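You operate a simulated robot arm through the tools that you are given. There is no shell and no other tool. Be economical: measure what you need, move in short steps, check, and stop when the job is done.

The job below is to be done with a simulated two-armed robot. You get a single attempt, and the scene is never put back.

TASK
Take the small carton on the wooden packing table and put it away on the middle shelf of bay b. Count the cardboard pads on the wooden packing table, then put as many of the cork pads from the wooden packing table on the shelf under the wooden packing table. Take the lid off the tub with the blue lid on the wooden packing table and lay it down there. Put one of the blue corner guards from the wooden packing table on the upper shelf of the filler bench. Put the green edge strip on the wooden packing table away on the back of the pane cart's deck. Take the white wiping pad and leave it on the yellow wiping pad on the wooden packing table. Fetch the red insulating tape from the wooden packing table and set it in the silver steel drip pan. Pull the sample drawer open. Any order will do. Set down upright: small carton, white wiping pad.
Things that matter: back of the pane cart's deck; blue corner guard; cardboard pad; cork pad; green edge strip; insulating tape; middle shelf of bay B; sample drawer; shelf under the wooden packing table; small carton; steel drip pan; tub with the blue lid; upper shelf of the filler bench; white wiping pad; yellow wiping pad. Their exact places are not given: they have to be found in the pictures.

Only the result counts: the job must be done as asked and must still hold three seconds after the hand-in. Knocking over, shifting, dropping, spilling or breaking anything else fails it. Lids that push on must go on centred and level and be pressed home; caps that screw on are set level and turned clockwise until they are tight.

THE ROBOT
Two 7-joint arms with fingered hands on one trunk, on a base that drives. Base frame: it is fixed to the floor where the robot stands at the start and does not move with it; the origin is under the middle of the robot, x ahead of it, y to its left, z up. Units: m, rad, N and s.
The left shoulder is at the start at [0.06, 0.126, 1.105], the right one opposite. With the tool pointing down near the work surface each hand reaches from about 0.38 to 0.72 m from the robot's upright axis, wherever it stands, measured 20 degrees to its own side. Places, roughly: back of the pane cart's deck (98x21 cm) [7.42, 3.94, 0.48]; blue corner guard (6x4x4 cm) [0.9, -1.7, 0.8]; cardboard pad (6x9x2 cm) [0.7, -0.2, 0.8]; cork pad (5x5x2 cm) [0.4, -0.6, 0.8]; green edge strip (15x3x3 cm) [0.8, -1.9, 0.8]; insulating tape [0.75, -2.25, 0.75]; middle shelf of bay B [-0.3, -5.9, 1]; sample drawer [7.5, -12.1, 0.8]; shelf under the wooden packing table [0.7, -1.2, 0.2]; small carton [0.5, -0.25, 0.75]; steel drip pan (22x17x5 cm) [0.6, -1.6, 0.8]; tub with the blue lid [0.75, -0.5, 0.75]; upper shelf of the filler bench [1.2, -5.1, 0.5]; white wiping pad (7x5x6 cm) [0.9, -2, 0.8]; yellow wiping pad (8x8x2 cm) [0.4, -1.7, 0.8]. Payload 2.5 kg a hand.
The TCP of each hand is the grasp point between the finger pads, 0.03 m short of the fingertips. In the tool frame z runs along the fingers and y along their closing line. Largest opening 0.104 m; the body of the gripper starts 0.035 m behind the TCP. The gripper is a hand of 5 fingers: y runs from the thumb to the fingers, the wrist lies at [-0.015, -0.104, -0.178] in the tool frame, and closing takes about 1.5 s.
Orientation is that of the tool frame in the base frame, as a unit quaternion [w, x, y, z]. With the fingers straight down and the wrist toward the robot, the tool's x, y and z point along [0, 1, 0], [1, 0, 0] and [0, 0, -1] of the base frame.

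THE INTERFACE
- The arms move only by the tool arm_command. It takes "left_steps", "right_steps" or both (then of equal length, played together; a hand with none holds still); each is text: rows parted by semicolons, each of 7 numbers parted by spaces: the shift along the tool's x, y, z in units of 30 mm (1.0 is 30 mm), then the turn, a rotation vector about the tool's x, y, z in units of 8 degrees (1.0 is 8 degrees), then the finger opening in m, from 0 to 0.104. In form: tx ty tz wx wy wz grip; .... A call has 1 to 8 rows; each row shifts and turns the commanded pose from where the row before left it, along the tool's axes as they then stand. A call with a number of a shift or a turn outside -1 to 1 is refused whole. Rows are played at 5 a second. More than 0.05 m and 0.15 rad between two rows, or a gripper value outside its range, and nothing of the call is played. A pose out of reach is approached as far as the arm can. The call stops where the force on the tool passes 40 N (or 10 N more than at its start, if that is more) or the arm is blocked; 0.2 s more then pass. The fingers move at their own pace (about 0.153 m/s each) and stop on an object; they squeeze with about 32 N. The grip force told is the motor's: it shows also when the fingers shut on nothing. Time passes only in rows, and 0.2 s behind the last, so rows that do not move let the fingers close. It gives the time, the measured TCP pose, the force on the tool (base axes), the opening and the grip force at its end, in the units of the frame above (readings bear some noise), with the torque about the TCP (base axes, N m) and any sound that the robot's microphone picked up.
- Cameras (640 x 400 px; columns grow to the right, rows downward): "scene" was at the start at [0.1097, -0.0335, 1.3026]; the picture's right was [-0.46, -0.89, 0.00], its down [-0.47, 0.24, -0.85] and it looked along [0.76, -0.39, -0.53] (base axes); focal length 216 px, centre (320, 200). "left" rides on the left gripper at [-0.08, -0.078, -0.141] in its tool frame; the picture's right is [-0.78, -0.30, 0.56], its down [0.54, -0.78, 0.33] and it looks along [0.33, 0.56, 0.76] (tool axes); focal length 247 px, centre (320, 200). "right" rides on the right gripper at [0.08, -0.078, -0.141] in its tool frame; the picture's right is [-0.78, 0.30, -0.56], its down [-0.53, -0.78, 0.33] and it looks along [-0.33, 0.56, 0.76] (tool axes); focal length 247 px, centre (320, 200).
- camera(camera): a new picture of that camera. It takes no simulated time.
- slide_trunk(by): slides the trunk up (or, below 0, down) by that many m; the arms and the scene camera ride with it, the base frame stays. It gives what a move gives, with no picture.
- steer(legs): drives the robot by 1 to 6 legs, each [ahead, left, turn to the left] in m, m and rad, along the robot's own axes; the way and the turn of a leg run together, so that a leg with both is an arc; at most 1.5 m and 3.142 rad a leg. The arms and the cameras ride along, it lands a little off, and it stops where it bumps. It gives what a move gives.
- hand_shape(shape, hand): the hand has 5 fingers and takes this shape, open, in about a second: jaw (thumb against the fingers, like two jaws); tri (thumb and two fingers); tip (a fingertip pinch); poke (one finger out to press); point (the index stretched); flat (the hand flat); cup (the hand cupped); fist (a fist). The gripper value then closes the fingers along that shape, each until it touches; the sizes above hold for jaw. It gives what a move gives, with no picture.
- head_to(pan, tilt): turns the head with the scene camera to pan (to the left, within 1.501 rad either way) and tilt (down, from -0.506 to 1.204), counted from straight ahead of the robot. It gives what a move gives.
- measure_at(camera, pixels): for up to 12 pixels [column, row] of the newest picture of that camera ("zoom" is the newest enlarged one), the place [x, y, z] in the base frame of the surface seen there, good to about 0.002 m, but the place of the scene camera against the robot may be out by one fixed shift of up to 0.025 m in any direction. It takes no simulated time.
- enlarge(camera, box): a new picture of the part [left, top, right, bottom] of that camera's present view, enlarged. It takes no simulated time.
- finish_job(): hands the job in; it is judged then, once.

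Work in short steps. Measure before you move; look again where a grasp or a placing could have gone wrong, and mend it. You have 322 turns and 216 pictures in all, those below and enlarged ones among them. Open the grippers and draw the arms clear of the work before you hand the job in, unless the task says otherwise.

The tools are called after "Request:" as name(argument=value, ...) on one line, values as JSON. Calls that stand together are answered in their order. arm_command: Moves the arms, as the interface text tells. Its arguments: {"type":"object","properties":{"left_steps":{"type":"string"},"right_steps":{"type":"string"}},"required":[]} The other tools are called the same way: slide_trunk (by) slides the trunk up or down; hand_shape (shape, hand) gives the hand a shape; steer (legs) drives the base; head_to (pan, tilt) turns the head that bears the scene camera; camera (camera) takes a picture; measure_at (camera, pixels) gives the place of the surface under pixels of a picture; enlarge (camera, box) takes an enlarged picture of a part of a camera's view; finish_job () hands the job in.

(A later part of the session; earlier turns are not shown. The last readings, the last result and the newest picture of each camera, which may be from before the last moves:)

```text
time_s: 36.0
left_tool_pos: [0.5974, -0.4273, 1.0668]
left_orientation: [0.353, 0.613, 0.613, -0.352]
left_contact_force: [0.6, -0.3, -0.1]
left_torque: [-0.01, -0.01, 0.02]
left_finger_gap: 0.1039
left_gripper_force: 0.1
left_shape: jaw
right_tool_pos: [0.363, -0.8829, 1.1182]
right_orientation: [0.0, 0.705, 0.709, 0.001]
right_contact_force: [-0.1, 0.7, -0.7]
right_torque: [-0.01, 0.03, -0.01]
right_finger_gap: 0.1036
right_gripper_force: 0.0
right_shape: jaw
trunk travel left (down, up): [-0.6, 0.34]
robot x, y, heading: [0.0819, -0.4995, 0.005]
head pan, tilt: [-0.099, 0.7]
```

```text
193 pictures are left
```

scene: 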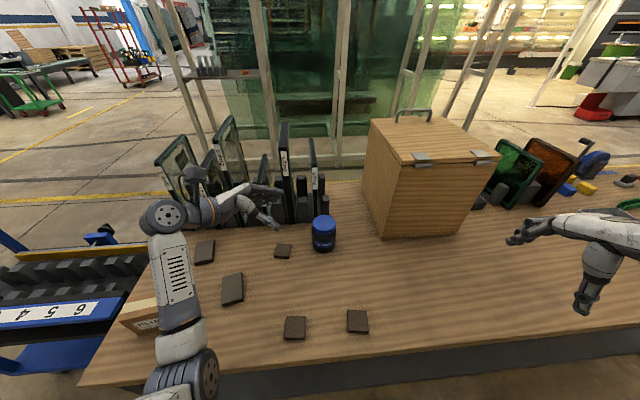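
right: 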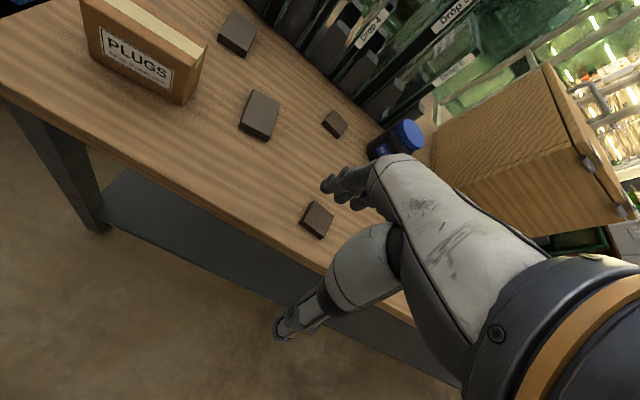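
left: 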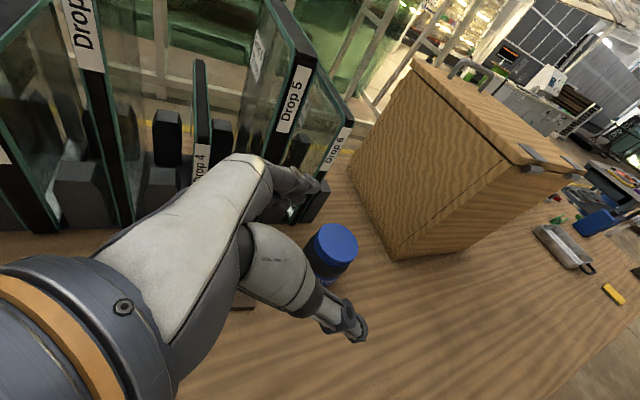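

Cap centre is (0.6755,-0.565,0.912). I bring the left hand to the pre-grasp, 12 cm back along its fingers.

Request:
arm_command(left_steps="0.82 0.51 0.73 0 0 0 0.104;0.82 0.51 0.73 0 0 0 0.104;0.82 0.51 0.73 0 0 0 0.104;0.82 0.51 0.73 0 0 0 0.104;0.82 0.51 0.73 0 0 0 0.104")

Request:
camera(camera="left")

Request:
camera(camera="scene")

```text
time_s: 37.1
left_tool_pos: [0.6753, -0.4593, 0.9054]
left_orientation: [0.355, 0.613, 0.612, -0.352]
left_contact_force: [0.1, 0.1, -0.1]
left_torque: [0.03, -0.03, 0.0]
left_finger_gap: 0.1039
left_gripper_force: 0.0
left_shape: jaw
right_tool_pos: [0.3622, -0.882, 1.1186]
right_orientation: [0.0, 0.705, 0.709, 0.0]
right_contact_force: [0.3, -0.6, 0.9]
right_torque: [-0.03, -0.01, 0.0]
right_finger_gap: 0.1038
right_gripper_force: 0.0
right_shape: jaw
trunk travel left (down, up): [-0.6, 0.34]
robot x, y, heading: [0.0782, -0.5003, 0.003]
head pan, tilt: [-0.099, 0.7]
```

```text
192 pictures are left
```

left: 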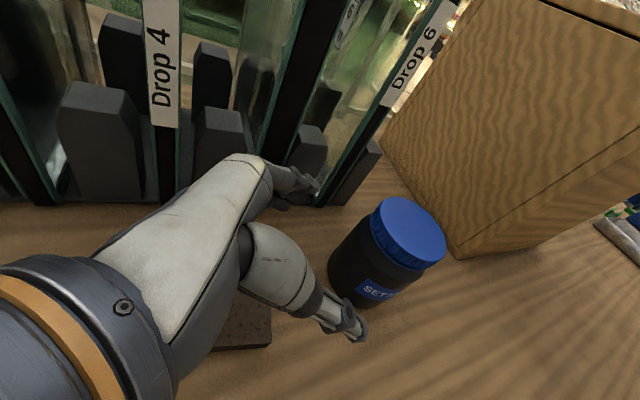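

```text
191 pictures are left
```

scene: 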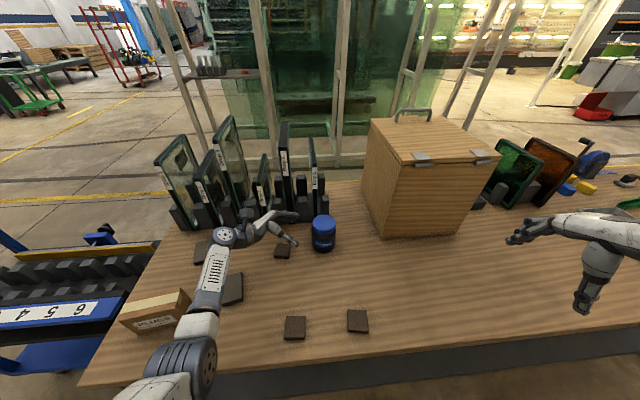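

The jar lies between thumb and fingers. I advance 10 cm along the fingers and close on the body.

Request:
arm_command(left_steps="0 0 0.67 0 0 0 0.1;0 0 0.67 0 0 0 0.1;0 0 0.67 0 0 0 0.1;0 0 0.67 0 0 0 0.1;0 0 0.67 0 0 0 0.1")

Request:
camera(camera="left")

```text
time_s: 38.4
left_tool_pos: [0.6766, -0.5458, 0.8541]
left_orientation: [0.354, 0.613, 0.612, -0.353]
left_contact_force: [0.0, 0.0, -0.5]
left_torque: [0.01, -0.02, 0.01]
left_finger_gap: 0.1004
left_gripper_force: 0.0
left_shape: jaw
right_tool_pos: [0.3633, -0.8809, 1.1192]
right_orientation: [0.0, 0.705, 0.709, -0.001]
right_contact_force: [0.5, 0.2, -1.1]
right_torque: [0.0, 0.01, 0.0]
right_finger_gap: 0.1038
right_gripper_force: 0.0
right_shape: jaw
trunk travel left (down, up): [-0.6, 0.34]
robot x, y, heading: [0.0817, -0.5021, 0.006]
head pan, tilt: [-0.099, 0.7]
```

```text
190 pictures are left
```

left: 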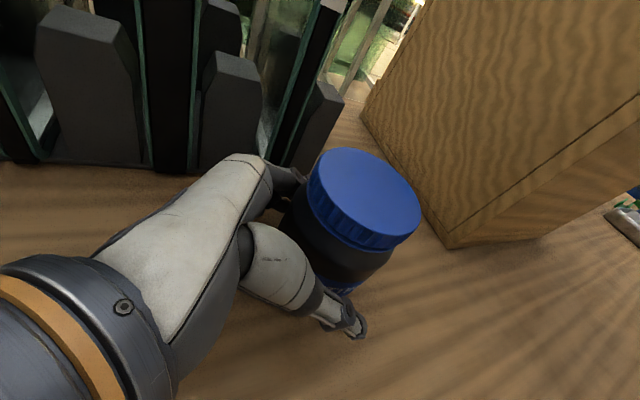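

Thumb and fingers straddle the dark body. I close the left hand on it.

Request:
arm_command(left_steps="0 0 0 0 0 0 0.04;0 0 0 0 0 0 0.04;0 0 0 0 0 0 0.04;0 0 0 0 0 0 0.04;0 0 0 0 0 0 0.04;0 0 0 0 0 0 0.04")

Request:
camera(camera="left")

```text
time_s: 39.8
left_tool_pos: [0.677, -0.5453, 0.8552]
left_orientation: [0.354, 0.612, 0.613, -0.352]
left_contact_force: [-0.7, -0.6, 0.8]
left_torque: [0.03, 0.02, -0.01]
left_finger_gap: 0.0711
left_gripper_force: 31.9
left_shape: jaw
right_tool_pos: [0.3637, -0.8799, 1.1195]
right_orientation: [0.0, 0.705, 0.709, 0.0]
right_contact_force: [-0.3, 0.3, 0.1]
right_torque: [0.02, 0.01, 0.01]
right_finger_gap: 0.1039
right_gripper_force: 0.0
right_shape: jaw
trunk travel left (down, up): [-0.6, 0.34]
robot x, y, heading: [0.0789, -0.5016, 0.007]
head pan, tilt: [-0.099, 0.7]
```

```text
189 pictures are left
```

left: 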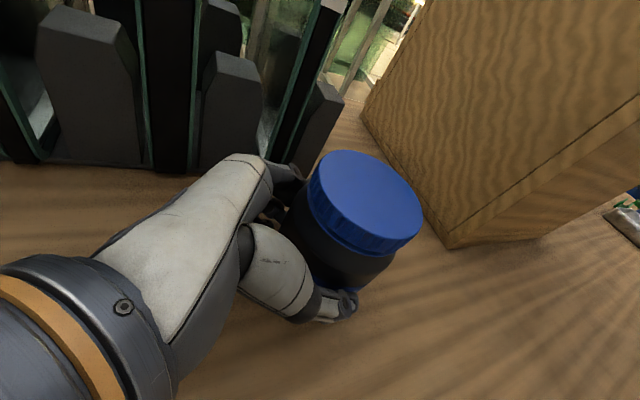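

The tub is held (gap 71 mm). Now I bring the right hand above the cap.

Request:
measure_at(camera="left", pixels=[[365, 201], [312, 182], [418, 222], [345, 152], [375, 246]])

Request:
arm_command(right_steps="1 1 0 0 0 0 0.104;1 1 0 0 0 0 0.104;1 1 0 0 0 0 0.104;1 1 0 0 0 0 0.104;1 1 0 0 0 0 0.104;1 1 0 0 0 0 0.104;1 1 0 0 0 0 0.104")

Request:
camera(camera="right")

```text
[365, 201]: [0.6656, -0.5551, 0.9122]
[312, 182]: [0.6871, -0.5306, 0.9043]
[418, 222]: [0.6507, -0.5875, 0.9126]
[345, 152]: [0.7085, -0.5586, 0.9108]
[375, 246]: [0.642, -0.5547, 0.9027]
```

```text
time_s: 41.4
left_tool_pos: [0.6765, -0.545, 0.8551]
left_orientation: [0.355, 0.612, 0.613, -0.352]
left_contact_force: [1.0, 0.7, -0.2]
left_torque: [0.05, -0.04, -0.04]
left_finger_gap: 0.0709
left_gripper_force: 31.7
left_shape: jaw
right_tool_pos: [0.5746, -0.6691, 1.1221]
right_orientation: [0.0, 0.706, 0.708, -0.001]
right_contact_force: [-1.0, 0.0, 0.3]
right_torque: [0.0, -0.02, -0.04]
right_finger_gap: 0.104
right_gripper_force: 0.1
right_shape: jaw
trunk travel left (down, up): [-0.6, 0.34]
robot x, y, heading: [0.0804, -0.497, 0.006]
head pan, tilt: [-0.099, 0.7]
```

```text
188 pictures are left
```

right: 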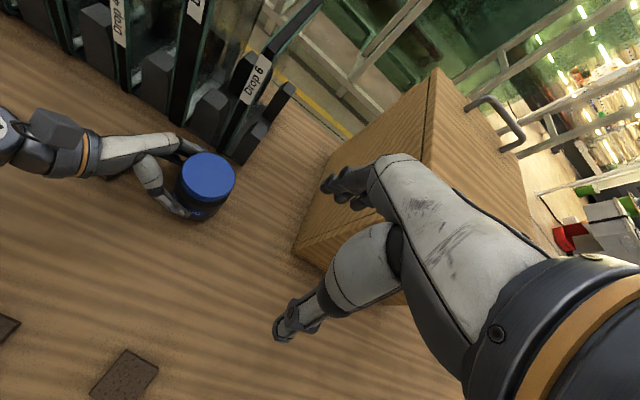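

Cap circle in the right view is centred near (208,177). I measure it in the right camera for consistency with the right hand.

Request:
measure_at(camera="right", pixels=[[208, 177], [183, 175], [233, 177], [208, 155], [206, 198]])

Request:
arm_command(right_steps="0.7 0.7 0 0 0 0.6 0.104;0.7 0.7 0.3 0 0 0.6 0.104;0.7 0.7 0.3 0 0 0.6 0.104;0.6 0.7 0.3 0 0 0.7 0.104")

Request:
camera(camera="right")

```text
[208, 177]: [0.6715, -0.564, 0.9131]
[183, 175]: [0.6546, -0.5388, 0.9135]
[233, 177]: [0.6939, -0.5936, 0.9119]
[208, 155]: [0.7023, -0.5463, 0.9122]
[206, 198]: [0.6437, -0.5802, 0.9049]
```

```text
time_s: 42.4
left_tool_pos: [0.6765, -0.5455, 0.8546]
left_orientation: [0.355, 0.612, 0.613, -0.353]
left_contact_force: [-0.8, -0.3, 1.6]
left_torque: [0.05, 0.0, -0.04]
left_finger_gap: 0.0707
left_gripper_force: 32.1
left_shape: jaw
right_tool_pos: [0.6328, -0.6387, 1.0972]
right_orientation: [0.0, 0.818, 0.575, 0.0]
right_contact_force: [0.3, -0.5, -0.4]
right_torque: [-0.02, 0.0, 0.01]
right_finger_gap: 0.1037
right_gripper_force: 0.1
right_shape: jaw
right hand out of reach, approached as far as the arm can: row 3, 4
trunk travel left (down, up): [-0.6, 0.34]
robot x, y, heading: [0.083, -0.4981, 0.007]
head pan, tilt: [-0.099, 0.7]
```

```text
187 pictures are left
```

right: 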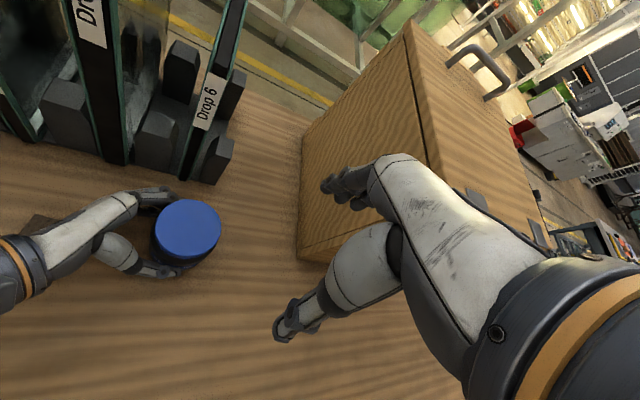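

The right arm meets a limit with that yaw. I turn it back and check.

Request:
arm_command(right_steps="0 0 0 0 0 -0.8 0.104;0 0 0 0 0 -0.8 0.104;0 0 0 0 0 -0.8 0.104")

```text
time_s: 43.1
left_tool_pos: [0.6765, -0.5455, 0.8552]
left_orientation: [0.355, 0.612, 0.612, -0.353]
left_contact_force: [-0.4, -0.1, -0.4]
left_torque: [-0.01, -0.01, 0.02]
left_finger_gap: 0.0709
left_gripper_force: 31.7
left_shape: jaw
right_tool_pos: [0.632, -0.6379, 1.096]
right_orientation: [-0.001, 0.71, 0.705, 0.001]
right_contact_force: [-0.4, 0.3, 0.4]
right_torque: [0.02, 0.01, 0.03]
right_finger_gap: 0.1037
right_gripper_force: 0.1
right_shape: jaw
trunk travel left (down, up): [-0.6, 0.34]
robot x, y, heading: [0.0826, -0.5007, 0.003]
head pan, tilt: [-0.099, 0.7]
```

Reachable again. I move over the cap at z≈1.0.

Request:
arm_command(right_steps="0.6 0.36 0.4 0 0 0 0.104;0.6 0.36 0.8 0 0 0 0.104;0.6 0.36 0.9 0 0 0 0.104;0.6 0.33 1 0 0 0 0.104")

Request:
camera(camera="right")

```text
time_s: 44.1
left_tool_pos: [0.6763, -0.5464, 0.8558]
left_orientation: [0.354, 0.612, 0.612, -0.353]
left_contact_force: [-0.1, -1.0, 0.4]
left_torque: [0.02, 0.01, -0.02]
left_finger_gap: 0.0711
left_gripper_force: 32.1
left_shape: jaw
right_tool_pos: [0.6284, -0.6183, 1.0212]
right_orientation: [0.0, 0.71, 0.704, 0.002]
right_contact_force: [0.1, -0.2, 0.7]
right_torque: [-0.02, 0.01, -0.01]
right_finger_gap: 0.104
right_gripper_force: 0.2
right_shape: jaw
right hand out of reach, approached as far as the arm can: row 2, 3, 4
trunk travel left (down, up): [-0.6, 0.34]
robot x, y, heading: [0.077, -0.5013, 0.004]
head pan, tilt: [-0.099, 0.7]
```

```text
186 pictures are left
```

right: 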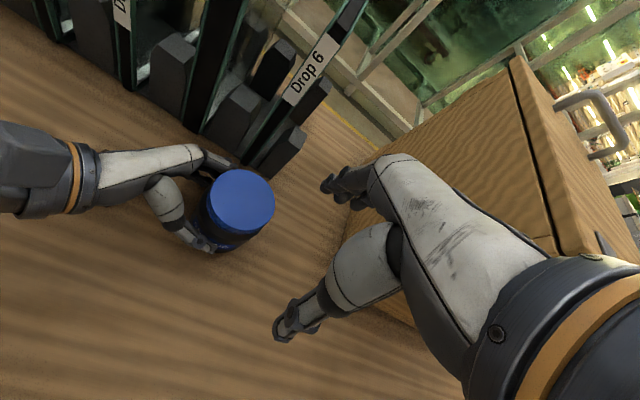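

Reaching inward wants the hand yawed with the forearm. I turn it 29° counter-clockwise (wrist to the right) and then go over the cap.

Request:
arm_command(right_steps="0 0 0 0 0 -0.9 0.104;0 0 0 0 0 -0.9 0.104;0 0 0 0 0 -0.9 0.104;0 0 0 0 0 -0.9 0.104;0.26 0.74 0.23 0 0 0 0.104;0.26 0.74 0.23 0 0 0 0.104;0.26 0.74 0.23 0 0 0 0.104")

Request:
camera(camera="right")

```text
time_s: 45.8
left_tool_pos: [0.6761, -0.5453, 0.8537]
left_orientation: [0.354, 0.613, 0.612, -0.353]
left_contact_force: [-0.8, 0.7, -0.3]
left_torque: [0.06, -0.03, -0.02]
left_finger_gap: 0.0708
left_gripper_force: 31.9
left_shape: jaw
right_tool_pos: [0.6384, -0.6035, 1.0195]
right_orientation: [0.0, 0.513, 0.858, 0.0]
right_contact_force: [-0.2, -0.3, -0.5]
right_torque: [0.0, -0.02, 0.0]
right_finger_gap: 0.1038
right_gripper_force: 0.0
right_shape: jaw
right hand out of reach, approached as far as the arm can: row 5, 6, 7
trunk travel left (down, up): [-0.6, 0.34]
robot x, y, heading: [0.0779, -0.497, 0.003]
head pan, tilt: [-0.099, 0.7]
```

```text
185 pictures are left
```

right: 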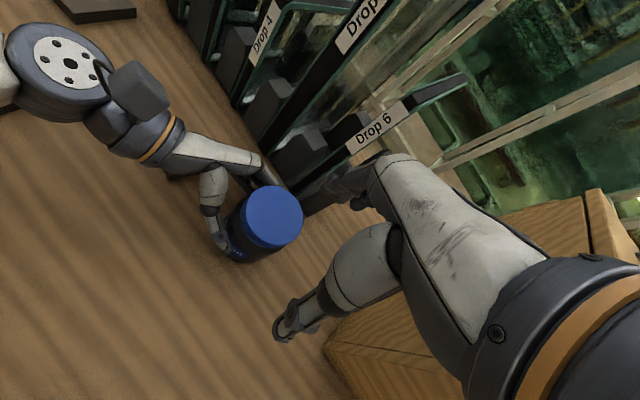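

I lower slightly (fingertips still 18 mm above the cap) where the wrist has more freedom, and try again to move over it.

Request:
arm_command(right_steps="0 0 0.95 0 0 0 0.104;0 0 0.95 0 0 0 0.104;0.1 0.4 0 0 0 0 0.104;0.1 0.4 0 0 0 0 0.104;0.1 0.4 0 0 0 0 0.104")

```text
time_s: 47.0
left_tool_pos: [0.6765, -0.5463, 0.8555]
left_orientation: [0.354, 0.612, 0.612, -0.353]
left_contact_force: [0.4, -0.7, -0.4]
left_torque: [0.04, -0.01, -0.03]
left_finger_gap: 0.0708
left_gripper_force: 32.5
left_shape: jaw
right_tool_pos: [0.6248, -0.6134, 0.9832]
right_orientation: [0.0, 0.513, 0.859, -0.001]
right_contact_force: [-0.7, -0.1, 0.7]
right_torque: [0.0, 0.0, 0.0]
right_finger_gap: 0.1039
right_gripper_force: 0.1
right_shape: jaw
right hand out of reach, approached as far as the arm can: row 1, 2, 3, 4, 5
trunk travel left (down, up): [-0.6, 0.34]
robot x, y, heading: [0.0818, -0.5022, 0.007]
head pan, tilt: [-0.099, 0.7]
```

I look at the right arm's configuration with the head camera.

Request:
head_to(pan=-0.6, tilt=0.75)

Request:
camera(camera="scene")

```text
time_s: 47.9
left_tool_pos: [0.6759, -0.5455, 0.8551]
left_orientation: [0.354, 0.612, 0.613, -0.353]
left_contact_force: [0.0, -0.7, -0.3]
left_torque: [0.05, -0.05, -0.04]
left_finger_gap: 0.0708
left_gripper_force: 31.9
left_shape: jaw
right_tool_pos: [0.6245, -0.6136, 0.9826]
right_orientation: [0.0, 0.513, 0.858, 0.0]
right_contact_force: [0.0, -0.5, 1.2]
right_torque: [0.0, 0.02, 0.0]
right_finger_gap: 0.104
right_gripper_force: 0.0
right_shape: jaw
trunk travel left (down, up): [-0.6, 0.34]
robot x, y, heading: [0.0789, -0.5005, 0.007]
head pan, tilt: [-0.6, 0.75]
```

```text
184 pictures are left
```

scene: 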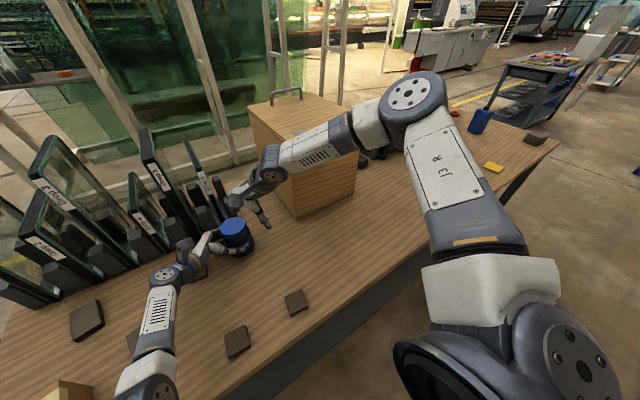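

The right elbow is raised far out to the right. I measure shoulder, elbow and wrist positions.

Request:
measure_at(camera="scene", pixels=[[413, 95], [280, 158], [270, 176], [560, 370], [445, 190], [320, 145], [365, 125], [155, 355], [165, 273]])

```text
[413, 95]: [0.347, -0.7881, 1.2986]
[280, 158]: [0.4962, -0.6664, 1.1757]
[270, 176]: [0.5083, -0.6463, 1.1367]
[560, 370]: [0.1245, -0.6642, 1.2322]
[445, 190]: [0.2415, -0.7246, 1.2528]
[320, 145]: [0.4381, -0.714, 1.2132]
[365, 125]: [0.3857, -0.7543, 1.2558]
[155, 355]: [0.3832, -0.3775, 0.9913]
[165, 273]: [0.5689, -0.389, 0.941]
```

The tub is better placed for both hands nearer and further right. I clear the right hand, then lift the tub with the left and set it at about (0.56,-0.68) for unscrewing, returning it later.

Request:
arm_command(right_steps="0 0 -0.95 0 0 0 0.104;0 0 -0.95 0 0 0 0.104;0 0 -0.95 0 0 0 0.104;-0.44 -0.94 -0.3 0 0 0 0.104;-0.44 -0.94 0 0 0 0 0.104;-0.44 -0.94 0 0 0 0 0.104;-0.44 -0.94 0 0 0 0 0.104;-0.44 -0.94 0 0 0 0 0.104")

Request:
arm_command(left_steps="-0.866 0 -0.5 0 0 0 0.04;-0.29 -0.5 0.43 0 0 0 0.04;-0.29 -0.5 0.43 0 0 0 0.04;-0.29 -0.6 0.43 0 0 0 0.04;-0.29 -0.6 0.43 0 0 0 0.04")

```text
time_s: 49.7
left_tool_pos: [0.6759, -0.5463, 0.8543]
left_orientation: [0.353, 0.613, 0.613, -0.351]
left_contact_force: [-0.4, -0.9, -0.4]
left_torque: [0.03, -0.03, -0.02]
left_finger_gap: 0.0707
left_gripper_force: 32.1
left_shape: jaw
right_tool_pos: [0.53, -0.739, 1.0792]
right_orientation: [0.0, 0.513, 0.859, 0.001]
right_contact_force: [0.1, 0.9, 0.8]
right_torque: [0.02, -0.03, 0.0]
right_finger_gap: 0.1038
right_gripper_force: 0.0
right_shape: jaw
trunk travel left (down, up): [-0.6, 0.34]
robot x, y, heading: [0.0839, -0.4987, 0.0]
head pan, tilt: [-0.6, 0.75]
```

```text
time_s: 51.1
left_tool_pos: [0.6328, -0.5822, 0.8987]
left_orientation: [0.361, 0.617, 0.621, -0.32]
left_contact_force: [0.0, -0.1, -2.5]
left_torque: [0.07, -0.01, 0.0]
left_finger_gap: 0.0708
left_gripper_force: 32.0
left_shape: jaw
right_tool_pos: [0.531, -0.7382, 1.0786]
right_orientation: [0.0, 0.514, 0.858, 0.0]
right_contact_force: [0.1, 0.2, -0.1]
right_torque: [0.0, -0.03, -0.01]
right_finger_gap: 0.1037
right_gripper_force: 0.1
right_shape: jaw
trunk travel left (down, up): [-0.6, 0.34]
robot x, y, heading: [0.0816, -0.4996, 0.006]
head pan, tilt: [-0.6, 0.75]
stopped in row 5 (left hand): the arm was blocked; the commanded pose is now the measured one
```

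The left arm was blocked; I look to see by what.

Request:
head_to(pan=-0.1, tilt=0.9)

Request:
camera(camera="scene")

```text
time_s: 52.0
left_tool_pos: [0.6325, -0.5821, 0.8998]
left_orientation: [0.361, 0.617, 0.622, -0.32]
left_contact_force: [-0.1, 0.2, -1.3]
left_torque: [0.09, -0.02, -0.02]
left_finger_gap: 0.0708
left_gripper_force: 31.6
left_shape: jaw
right_tool_pos: [0.5318, -0.7388, 1.0793]
right_orientation: [0.0, 0.513, 0.859, 0.0]
right_contact_force: [0.0, -0.3, 0.2]
right_torque: [0.0, -0.04, 0.01]
right_finger_gap: 0.1039
right_gripper_force: 0.2
right_shape: jaw
trunk travel left (down, up): [-0.6, 0.34]
robot x, y, heading: [0.0826, -0.4998, 0.006]
head pan, tilt: [-0.099, 0.901]
```

```text
183 pictures are left
```

scene: 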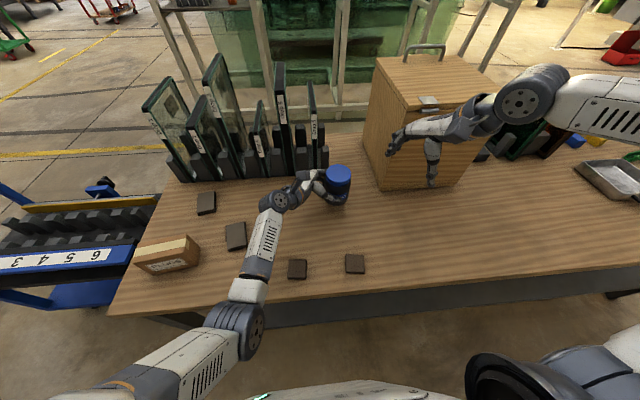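

No contact is visible, so it is a joint limit; I yaw the left hand clockwise with the held tub while continuing right and back.

Request:
arm_command(left_steps="0 0 0 0.78 0 0.45 0.04;0 0 0 0.78 0 0.45 0.04;0 0 0 0.78 0 0.45 0.04")

```text
time_s: 52.8
left_tool_pos: [0.6307, -0.5844, 0.9003]
left_orientation: [0.284, 0.723, 0.499, -0.385]
left_contact_force: [0.1, 0.5, -2.1]
left_torque: [0.01, 0.02, -0.02]
left_finger_gap: 0.0711
left_gripper_force: 32.3
left_shape: jaw
right_tool_pos: [0.5314, -0.7394, 1.079]
right_orientation: [0.0, 0.513, 0.858, 0.0]
right_contact_force: [0.4, 0.1, -0.2]
right_torque: [-0.01, 0.0, 0.05]
right_finger_gap: 0.1037
right_gripper_force: 0.1
right_shape: jaw
trunk travel left (down, up): [-0.6, 0.34]
robot x, y, heading: [0.0818, -0.4987, 0.001]
head pan, tilt: [-0.099, 0.901]
```

That worked. Now I carry the tub to about (0.56,-0.68).

Request:
arm_command(left_steps="-0.45 -0.28 0.68 0 0 0 0.04;-0.45 -0.28 0.68 0 0 0 0.04;-0.45 -0.28 0.68 0 0 0 0.04;-0.45 -0.28 0.68 0 0 0 0.04")

Request:
camera(camera="scene")

```text
time_s: 53.8
left_tool_pos: [0.5759, -0.6577, 0.9041]
left_orientation: [0.287, 0.724, 0.503, -0.375]
left_contact_force: [0.2, -0.3, -2.7]
left_torque: [0.05, -0.02, 0.01]
left_finger_gap: 0.0709
left_gripper_force: 32.0
left_shape: jaw
right_tool_pos: [0.5315, -0.7383, 1.0774]
right_orientation: [0.0, 0.512, 0.859, 0.0]
right_contact_force: [-0.1, -0.3, -0.7]
right_torque: [0.01, 0.03, 0.0]
right_finger_gap: 0.1039
right_gripper_force: 0.0
right_shape: jaw
trunk travel left (down, up): [-0.6, 0.34]
robot x, y, heading: [0.0799, -0.5006, 0.001]
head pan, tilt: [-0.099, 0.901]
```

```text
182 pictures are left
```

scene: 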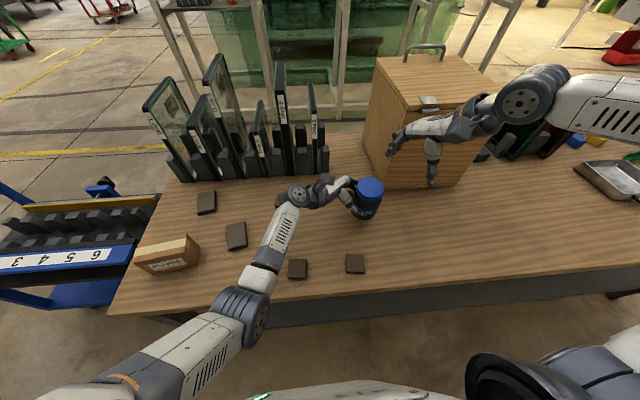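

The tub hangs where both hands can work. I level it by a small turn and look with the right camera.

Request:
arm_command(left_steps="0 0 0 0.135 -0.45 -0.23 0.04;0 0 0 0 0 0 0.04")

Request:
camera(camera="right")

```text
time_s: 54.4
left_tool_pos: [0.5677, -0.6585, 0.8964]
left_orientation: [0.283, 0.705, 0.503, -0.412]
left_contact_force: [0.0, -0.7, -2.9]
left_torque: [0.03, -0.02, -0.01]
left_finger_gap: 0.0708
left_gripper_force: 32.6
left_shape: jaw
right_tool_pos: [0.5318, -0.7394, 1.0786]
right_orientation: [0.001, 0.513, 0.858, 0.0]
right_contact_force: [-0.8, -0.4, 0.1]
right_torque: [-0.02, 0.03, -0.02]
right_finger_gap: 0.1039
right_gripper_force: 0.0
right_shape: jaw
trunk travel left (down, up): [-0.6, 0.34]
robot x, y, heading: [0.0811, -0.5023, 0.008]
head pan, tilt: [-0.099, 0.901]
```

```text
181 pictures are left
```

right: 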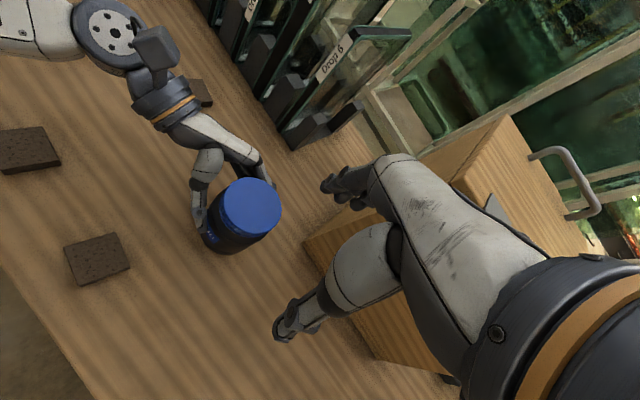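

Tub now level. I measure the cap in the right view around (250,207).

Request:
measure_at(camera="right", pixels=[[250, 207], [222, 206], [278, 208], [252, 181], [248, 232], [235, 190], [265, 190]])

```text
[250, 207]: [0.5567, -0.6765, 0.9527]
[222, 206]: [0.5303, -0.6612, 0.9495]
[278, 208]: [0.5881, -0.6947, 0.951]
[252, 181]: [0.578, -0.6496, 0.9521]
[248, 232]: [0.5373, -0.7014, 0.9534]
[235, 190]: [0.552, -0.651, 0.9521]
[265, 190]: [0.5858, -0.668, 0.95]
```

Cap centre (0.5585,-0.677), top 0.952. I bring the right hand above it.

Request:
arm_command(right_steps="0.47 0.59 0.5 0 0 0 0.104;0.47 0.59 0.6 0 0 0 0.104;0.47 0.58 0.7 0 0 0 0.104")

Request:
camera(camera="right")

```text
time_s: 55.2
left_tool_pos: [0.5692, -0.658, 0.8963]
left_orientation: [0.283, 0.705, 0.503, -0.411]
left_contact_force: [-0.5, -0.7, -2.0]
left_torque: [0.07, -0.02, 0.04]
left_finger_gap: 0.071
left_gripper_force: 32.2
left_shape: jaw
right_tool_pos: [0.5581, -0.6743, 1.0236]
right_orientation: [0.0, 0.514, 0.858, 0.0]
right_contact_force: [0.9, 0.1, -0.2]
right_torque: [0.0, 0.04, 0.02]
right_finger_gap: 0.1037
right_gripper_force: 0.0
right_shape: jaw
trunk travel left (down, up): [-0.6, 0.34]
robot x, y, heading: [0.0843, -0.4995, 0.005]
head pan, tilt: [-0.099, 0.901]
```

```text
180 pictures are left
```

right: 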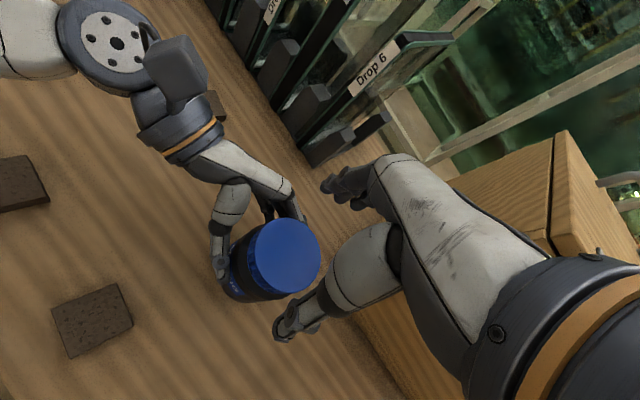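

Aligned. I descend around the cap and grip it.

Request:
arm_command(right_steps="0 0 0.64 0 0 0 0.1;0 0 0.64 0 0 0 0.1;0 0 0.6 0 0 0 0.1;0 0 0 0 0 0 0.04;0 0 0 0 0 0 0.04;0 0 0 0 0 0 0.04;0 0 0 0 0 0 0.04;0 0 0 0 0 0 0.04")

Request:
camera(camera="right")

```text
time_s: 57.0
left_tool_pos: [0.5689, -0.6586, 0.8978]
left_orientation: [0.285, 0.705, 0.503, -0.41]
left_contact_force: [-2.3, -0.7, -2.3]
left_torque: [0.07, -0.14, -0.05]
left_finger_gap: 0.071
left_gripper_force: 32.2
left_shape: jaw
right_tool_pos: [0.5579, -0.6756, 0.9676]
right_orientation: [0.0, 0.513, 0.858, 0.0]
right_contact_force: [0.7, 0.7, 0.2]
right_torque: [0.02, -0.03, 0.05]
right_finger_gap: 0.063
right_gripper_force: 31.8
right_shape: jaw
trunk travel left (down, up): [-0.6, 0.34]
robot x, y, heading: [0.0842, -0.4984, 0.004]
head pan, tilt: [-0.099, 0.901]
```

```text
179 pictures are left
```

right: 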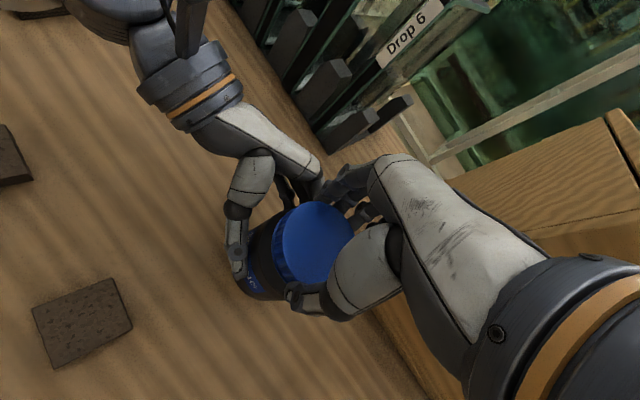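

The cap is gripped (63 mm). I turn counter-clockwise about 22° and watch the torque.

Request:
arm_command(right_steps="0 0 0 0 0 -0.9 0.04;0 0 0 0 0 -0.9 0.04;0 0 0 0 0 -0.9 0.04")

```text
time_s: 57.8
left_tool_pos: [0.5692, -0.6573, 0.8974]
left_orientation: [0.284, 0.705, 0.504, -0.41]
left_contact_force: [-2.1, 1.9, -2.4]
left_torque: [-0.01, -0.16, 0.0]
left_finger_gap: 0.0711
left_gripper_force: 31.0
left_shape: jaw
right_tool_pos: [0.5576, -0.6769, 0.9689]
right_orientation: [0.0, 0.343, 0.939, 0.0]
right_contact_force: [2.3, -1.7, -0.3]
right_torque: [-0.1, 0.01, -0.02]
right_finger_gap: 0.0627
right_gripper_force: 32.2
right_shape: jaw
trunk travel left (down, up): [-0.6, 0.34]
robot x, y, heading: [0.0818, -0.4986, 0.004]
head pan, tilt: [-0.099, 0.901]
```

It turns with low torque. I continue about 50° more.

Request:
arm_command(right_steps="0 0 0 0 0 -0.9 0.04;0 0 0 0 0 -0.9 0.04;0 0 0 0 0 -0.9 0.04;0 0 0 0 0 -0.9 0.04;0 0 0 0 0 -0.9 0.04;0 0 0 0 0 -0.9 0.04;0 0 0 0 0 -0.9 0.04")

Request:
camera(camera="right")

```text
time_s: 59.4
left_tool_pos: [0.5709, -0.6599, 0.8991]
left_orientation: [0.286, 0.705, 0.501, -0.412]
left_contact_force: [-15.7, 6.8, 20.7]
left_torque: [-0.43, -0.37, -0.35]
left_finger_gap: 0.0681
left_gripper_force: 32.1
left_shape: jaw
right_tool_pos: [0.5424, -0.6792, 0.9793]
right_orientation: [0.004, -0.088, 0.996, -0.004]
right_contact_force: [15.9, -7.8, -21.7]
right_torque: [-0.48, -0.35, -0.13]
right_finger_gap: 0.063
right_gripper_force: 31.9
right_shape: jaw
right hand out of reach, approached as far as the arm can: row 6, 7
trunk travel left (down, up): [-0.6, 0.34]
robot x, y, heading: [0.0811, -0.5017, 0.004]
head pan, tilt: [-0.099, 0.901]
```

```text
178 pictures are left
```

right: 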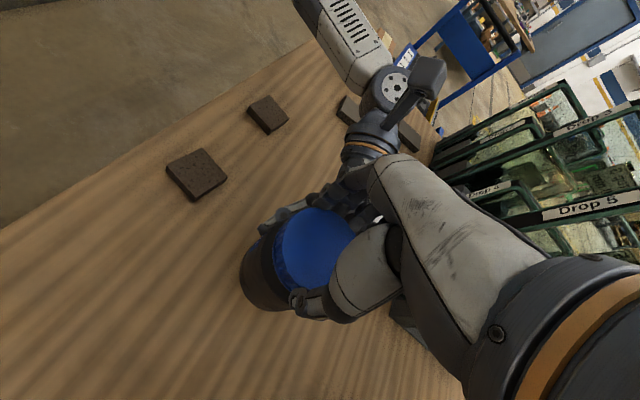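

The right arm ran to a limit and loads built up; I open the right hand, back up straight, and inspect the lid.

Request:
arm_command(right_steps="0 0 0 0 0 0 0.104;0 0 0 0 0 0 0.104;0 0 0 0 0 0 0.104;0 0 0 0 0 0 0.104;0 0 -0.7 0 0 0 0.104;0 0 -0.7 0 0 0 0.104;0 0 -0.7 0 0 0 0.104")

Request:
camera(camera="right")

Request:
camera(camera="left")

```text
time_s: 61.0
left_tool_pos: [0.5689, -0.6584, 0.8974]
left_orientation: [0.285, 0.706, 0.503, -0.41]
left_contact_force: [-0.2, -0.8, -1.9]
left_torque: [0.06, -0.01, 0.0]
left_finger_gap: 0.0703
left_gripper_force: 32.3
left_shape: jaw
right_tool_pos: [0.5414, -0.6794, 1.0457]
right_orientation: [-0.001, -0.09, 0.996, -0.002]
right_contact_force: [0.9, -0.2, 0.2]
right_torque: [0.01, 0.0, -0.03]
right_finger_gap: 0.1037
right_gripper_force: 0.2
right_shape: jaw
trunk travel left (down, up): [-0.6, 0.34]
robot x, y, heading: [0.0812, -0.5011, 0.003]
head pan, tilt: [-0.099, 0.901]
```

```text
177 pictures are left
```

right: 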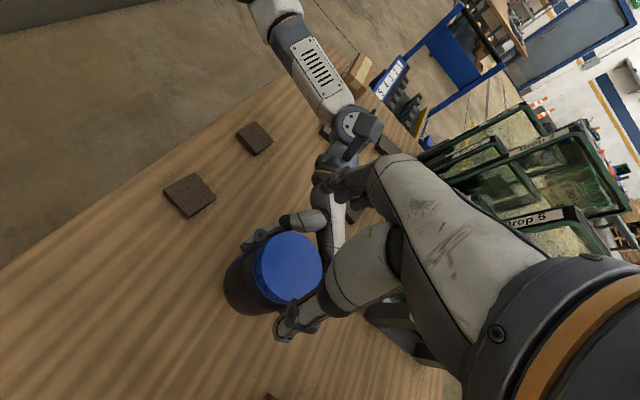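

```text
176 pictures are left
```

left: 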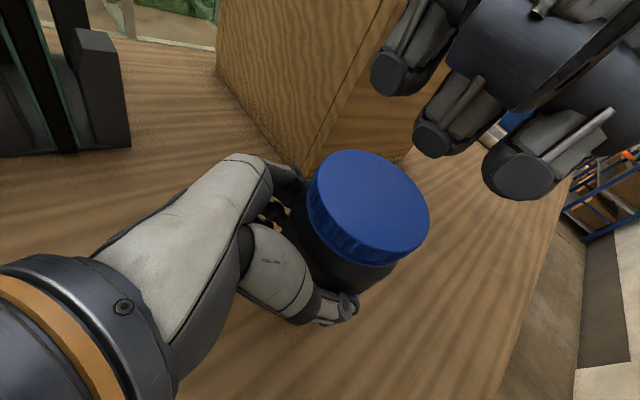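

I measure cap top and rim height now, to see if it has risen against the body.

Request:
measure_at(camera="right", pixels=[[290, 265], [265, 262], [316, 262], [290, 236], [295, 290], [240, 270], [249, 278]])

Request:
measure_at(camera="left", pixels=[[365, 205], [345, 175], [380, 235], [370, 255], [350, 240], [340, 260]])

Request:
enlarge(camera="left", box=[260, 130, 460, 330])

```text
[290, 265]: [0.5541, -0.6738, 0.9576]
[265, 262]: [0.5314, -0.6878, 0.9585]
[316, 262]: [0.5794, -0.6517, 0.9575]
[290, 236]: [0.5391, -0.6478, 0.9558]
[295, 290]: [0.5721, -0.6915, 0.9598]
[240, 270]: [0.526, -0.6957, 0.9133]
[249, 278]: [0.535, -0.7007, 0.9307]
```

```text
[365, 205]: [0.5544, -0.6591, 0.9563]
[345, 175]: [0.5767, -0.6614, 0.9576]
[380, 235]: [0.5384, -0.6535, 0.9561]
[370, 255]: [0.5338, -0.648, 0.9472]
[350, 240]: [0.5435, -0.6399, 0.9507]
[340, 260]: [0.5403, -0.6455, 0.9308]
```

```text
2.00 times, centred on (360, 230) of left
```

zoom: 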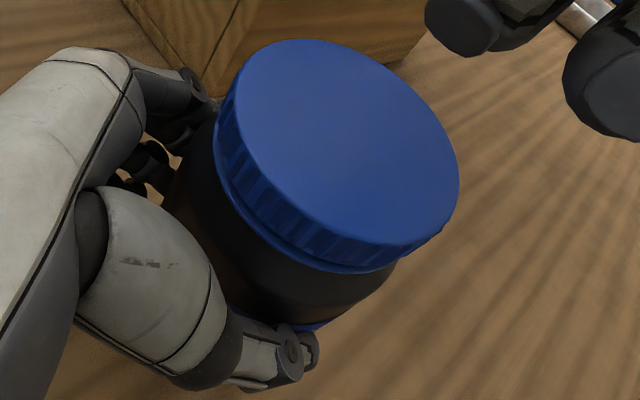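

The cap top sits ~5 mm higher than before, so it's coming loose. I turn the open right hand back to about 20° yaw above the cap for a second twist.

Request:
arm_command(right_steps="0 0 0 0 0 1 0.104;0 0 0 0 0 1 0.104;0 0 0 0 0 1 0.104;0 0 0 0 0 1 0.104;0 0 0 0 0 1 0.104;0 0 0 0 0 1 0.104;0 0 0 0 0 1 0.104;0 0 0 0 0 1 0.104")

Request:
arm_command(right_steps="0 0 0 0 0 1 0.104;0 0 0 0 0 1 0.104")

```text
time_s: 62.8
left_tool_pos: [0.5697, -0.6598, 0.8973]
left_orientation: [0.285, 0.706, 0.503, -0.41]
left_contact_force: [0.5, -1.3, -2.0]
left_torque: [0.05, 0.01, 0.02]
left_finger_gap: 0.0706
left_gripper_force: 31.5
left_shape: jaw
right_tool_pos: [0.5417, -0.6779, 1.0457]
right_orientation: [0.002, 0.452, 0.892, 0.0]
right_contact_force: [0.1, 0.2, 0.3]
right_torque: [-0.01, 0.0, 0.03]
right_finger_gap: 0.1035
right_gripper_force: 0.0
right_shape: jaw
trunk travel left (down, up): [-0.6, 0.34]
robot x, y, heading: [0.0824, -0.4987, 0.009]
head pan, tilt: [-0.099, 0.901]
```

```text
time_s: 63.4
left_tool_pos: [0.5684, -0.6595, 0.8972]
left_orientation: [0.284, 0.705, 0.504, -0.41]
left_contact_force: [0.0, -0.8, -1.8]
left_torque: [0.05, -0.01, -0.02]
left_finger_gap: 0.07
left_gripper_force: 32.3
left_shape: jaw
right_tool_pos: [0.5397, -0.6779, 1.0449]
right_orientation: [0.001, 0.572, 0.821, 0.0]
right_contact_force: [-0.4, 0.0, 0.1]
right_torque: [0.01, 0.0, 0.0]
right_finger_gap: 0.1037
right_gripper_force: 0.1
right_shape: jaw
trunk travel left (down, up): [-0.6, 0.34]
robot x, y, heading: [0.0771, -0.499, 0.006]
head pan, tilt: [-0.099, 0.901]
```

I centre over the cap, descend and grip again.

Request:
arm_command(right_steps="0.05 0.57 0.5 0 0 0 0.104;0 0 1 0 0 0 0.104;0 0 0.97 0 0 0 0.104;0 0 0 0 0 0 0.04;0 0 0 0 0 0 0.04;0 0 0 0 0 0 0.04;0 0 0 0 0 0 0.04;0 0 0 0 0 0 0.04")

Request:
arm_command(right_steps="0 0 0 0 0 -0.9 0.04;0 0 0 0 0 -0.9 0.04;0 0 0 0 0 -0.9 0.04;0 0 0 0 0 -0.9 0.04;0 0 0 0 0 -0.9 0.04;0 0 0 0 0 -0.9 0.04;0 0 0 0 0 -0.9 0.04")

```text
time_s: 65.2
left_tool_pos: [0.5694, -0.6584, 0.8973]
left_orientation: [0.284, 0.705, 0.504, -0.411]
left_contact_force: [-0.4, 0.3, -0.1]
left_torque: [0.04, -0.04, 0.0]
left_finger_gap: 0.0703
left_gripper_force: 31.8
left_shape: jaw
right_tool_pos: [0.5588, -0.6692, 0.9708]
right_orientation: [0.001, 0.572, 0.821, 0.0]
right_contact_force: [0.7, -0.6, 0.1]
right_torque: [0.01, 0.02, 0.02]
right_finger_gap: 0.0633
right_gripper_force: 31.4
right_shape: jaw
trunk travel left (down, up): [-0.6, 0.34]
robot x, y, heading: [0.0825, -0.5045, 0.004]
head pan, tilt: [-0.099, 0.901]
```

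```text
time_s: 66.8
left_tool_pos: [0.5693, -0.658, 0.8967]
left_orientation: [0.285, 0.705, 0.504, -0.41]
left_contact_force: [4.5, 12.0, -3.9]
left_torque: [0.28, -0.14, 0.04]
left_finger_gap: 0.0709
left_gripper_force: 32.5
left_shape: jaw
right_tool_pos: [0.5578, -0.6665, 0.9659]
right_orientation: [-0.002, 0.197, 0.98, -0.004]
right_contact_force: [-5.9, -11.2, 0.4]
right_torque: [-1.02, 0.44, -0.14]
right_finger_gap: 0.0621
right_gripper_force: 32.5
right_shape: jaw
right hand out of reach, approached as far as the arm can: row 3
trunk travel left (down, up): [-0.6, 0.34]
robot x, y, heading: [0.079, -0.4966, 0.004]
head pan, tilt: [-0.099, 0.901]
```

Turned 50° more. Now a gentle pull up of 12 mm to feel whether the lid comes off.

Request:
arm_command(right_steps="0 0 -0.1 0 0 0 0.04;0 0 -0.1 0 0 0 0.04;0 0 -0.1 0 0 0 0.04;0 0 -0.1 0 0 0 0.04")

Request:
camera(camera="left")

```text
time_s: 67.8
left_tool_pos: [0.5705, -0.6588, 0.9002]
left_orientation: [0.287, 0.705, 0.502, -0.41]
left_contact_force: [-1.8, 14.2, 16.9]
left_torque: [-0.24, -0.22, -0.1]
left_finger_gap: 0.0699
left_gripper_force: 32.0
left_shape: jaw
right_tool_pos: [0.5554, -0.6694, 0.9773]
right_orientation: [-0.002, 0.197, 0.98, -0.007]
right_contact_force: [2.5, -14.0, -17.0]
right_torque: [-1.03, 0.33, -0.17]
right_finger_gap: 0.0623
right_gripper_force: 32.1
right_shape: jaw
trunk travel left (down, up): [-0.6, 0.34]
robot x, y, heading: [0.0809, -0.5032, 0.006]
head pan, tilt: [-0.099, 0.901]
```

```text
174 pictures are left
```

left: 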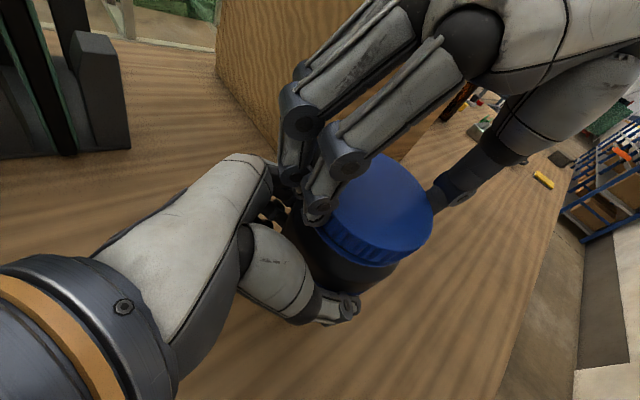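

Still threaded on. I release, turn back in place with open fingers, regrip and twist again.

Request:
arm_command(right_steps="0 0 0.3 0 0 0 0.04;0 0 0 0 0 0 0.104;0 0 0 0 0 0 0.104;0 0 0 0 0 0 0.104;0 0 0 0 0 1 0.104;0 0 0 0 0 1 0.104;0 0 0 0 0 1 0.104;0 0 0 0 0 1 0.104")

Request:
arm_command(right_steps="0 0 0 0 0 1 0.104;0 0 0 0 0 1 0.104;0 0 0 0 0 0.5 0.104;0 0 0 0 0 0 0.104")

Request:
camera(camera="right")

Request:
enlarge(camera="left", box=[260, 130, 460, 330])

```text
time_s: 69.6
left_tool_pos: [0.5683, -0.6584, 0.8982]
left_orientation: [0.284, 0.706, 0.503, -0.41]
left_contact_force: [2.9, 0.1, -2.6]
left_torque: [-0.03, 0.13, -0.11]
left_finger_gap: 0.0701
left_gripper_force: 32.0
left_shape: jaw
right_tool_pos: [0.5572, -0.6668, 0.9705]
right_orientation: [0.001, 0.459, 0.888, -0.003]
right_contact_force: [-2.3, -1.0, 1.0]
right_torque: [-0.02, 0.07, 0.11]
right_finger_gap: 0.1024
right_gripper_force: 0.0
right_shape: jaw
trunk travel left (down, up): [-0.6, 0.34]
robot x, y, heading: [0.0809, -0.5041, 0.008]
head pan, tilt: [-0.099, 0.901]
```

```text
time_s: 70.6
left_tool_pos: [0.5692, -0.6592, 0.8963]
left_orientation: [0.284, 0.705, 0.503, -0.411]
left_contact_force: [0.8, -0.2, -2.4]
left_torque: [0.04, -0.02, -0.03]
left_finger_gap: 0.0702
left_gripper_force: 31.9
left_shape: jaw
right_tool_pos: [0.5518, -0.6663, 0.9707]
right_orientation: [-0.006, 0.572, 0.82, -0.012]
right_contact_force: [0.1, -0.2, 0.3]
right_torque: [0.02, -0.03, 0.02]
right_finger_gap: 0.1038
right_gripper_force: 0.0
right_shape: jaw
right hand out of reach, approached as far as the arm can: row 1
trunk travel left (down, up): [-0.6, 0.34]
robot x, y, heading: [0.0833, -0.4991, 0.005]
head pan, tilt: [-0.099, 0.901]
```

```text
173 pictures are left
```

right: 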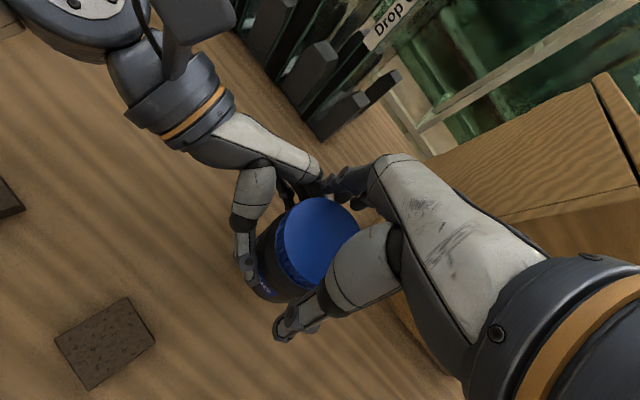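

```text
2.00 times, centred on (360, 230) of left
```

zoom: 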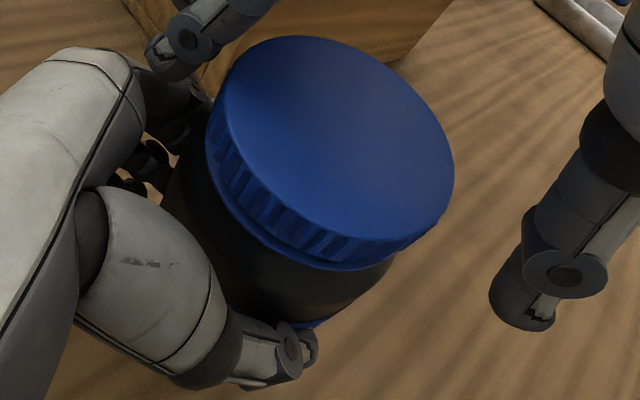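

I grip and twist again, 56°.

Request:
arm_command(right_steps="0 0.1 0 0 0 0 0.04;0 0 0 0 0 0 0.04;0 0 0 0 0 0 0.04;0 0 0 0 0 0 0.04;0 0 0 0 0 -0.9 0.04;0 0 0 0 0 -0.9 0.04;0 0 0 0 0 -0.9 0.04;0 0 0 0 0 -0.9 0.04")

Request:
arm_command(right_steps="0 0 0 0 0 -0.9 0.04;0 0 0 0 0 -0.9 0.04;0 0 0 0 0 -0.9 0.04;0 0 0 0 0 -0.9 0.04")

Request:
arm_command(right_steps="0 0 -0.1 0 0 0 0.04;0 0 -0.1 0 0 0 0.04;0 0 -0.1 0 0 0 0.04")

```text
time_s: 72.4
left_tool_pos: [0.5699, -0.6579, 0.8966]
left_orientation: [0.285, 0.705, 0.504, -0.41]
left_contact_force: [3.3, 6.1, -2.7]
left_torque: [0.13, -0.25, 0.12]
left_finger_gap: 0.0703
left_gripper_force: 32.2
left_shape: jaw
right_tool_pos: [0.5567, -0.6659, 0.9686]
right_orientation: [-0.009, 0.349, 0.937, -0.01]
right_contact_force: [-2.9, -7.2, 0.1]
right_torque: [-0.57, 0.46, -0.19]
right_finger_gap: 0.0625
right_gripper_force: 31.9
right_shape: jaw
trunk travel left (down, up): [-0.6, 0.34]
robot x, y, heading: [0.0798, -0.5003, 0.008]
head pan, tilt: [-0.099, 0.901]
```

```text
time_s: 73.4
left_tool_pos: [0.5699, -0.6578, 0.896]
left_orientation: [0.285, 0.705, 0.504, -0.411]
left_contact_force: [4.4, 14.1, -0.7]
left_torque: [0.36, -0.07, 0.05]
left_finger_gap: 0.0703
left_gripper_force: 31.8
left_shape: jaw
right_tool_pos: [0.5571, -0.6665, 0.9688]
right_orientation: [-0.009, 0.104, 0.994, -0.01]
right_contact_force: [-3.9, -13.3, 0.1]
right_torque: [-1.35, 0.43, -0.23]
right_finger_gap: 0.0613
right_gripper_force: 32.0
right_shape: jaw
trunk travel left (down, up): [-0.6, 0.34]
robot x, y, heading: [0.0802, -0.5015, 0.005]
head pan, tilt: [-0.099, 0.901]
```

```text
time_s: 74.2
left_tool_pos: [0.5689, -0.6589, 0.8983]
left_orientation: [0.286, 0.705, 0.503, -0.41]
left_contact_force: [-0.4, 14.9, 11.7]
left_torque: [-0.01, -0.1, -0.1]
left_finger_gap: 0.0698
left_gripper_force: 32.1
left_shape: jaw
right_tool_pos: [0.5551, -0.6666, 0.9749]
right_orientation: [-0.011, 0.105, 0.994, -0.01]
right_contact_force: [0.2, -15.6, -13.4]
right_torque: [-1.24, 0.29, -0.12]
right_finger_gap: 0.0616
right_gripper_force: 32.0
right_shape: jaw
trunk travel left (down, up): [-0.6, 0.34]
robot x, y, heading: [0.0837, -0.5017, 0.007]
head pan, tilt: [-0.099, 0.901]
```

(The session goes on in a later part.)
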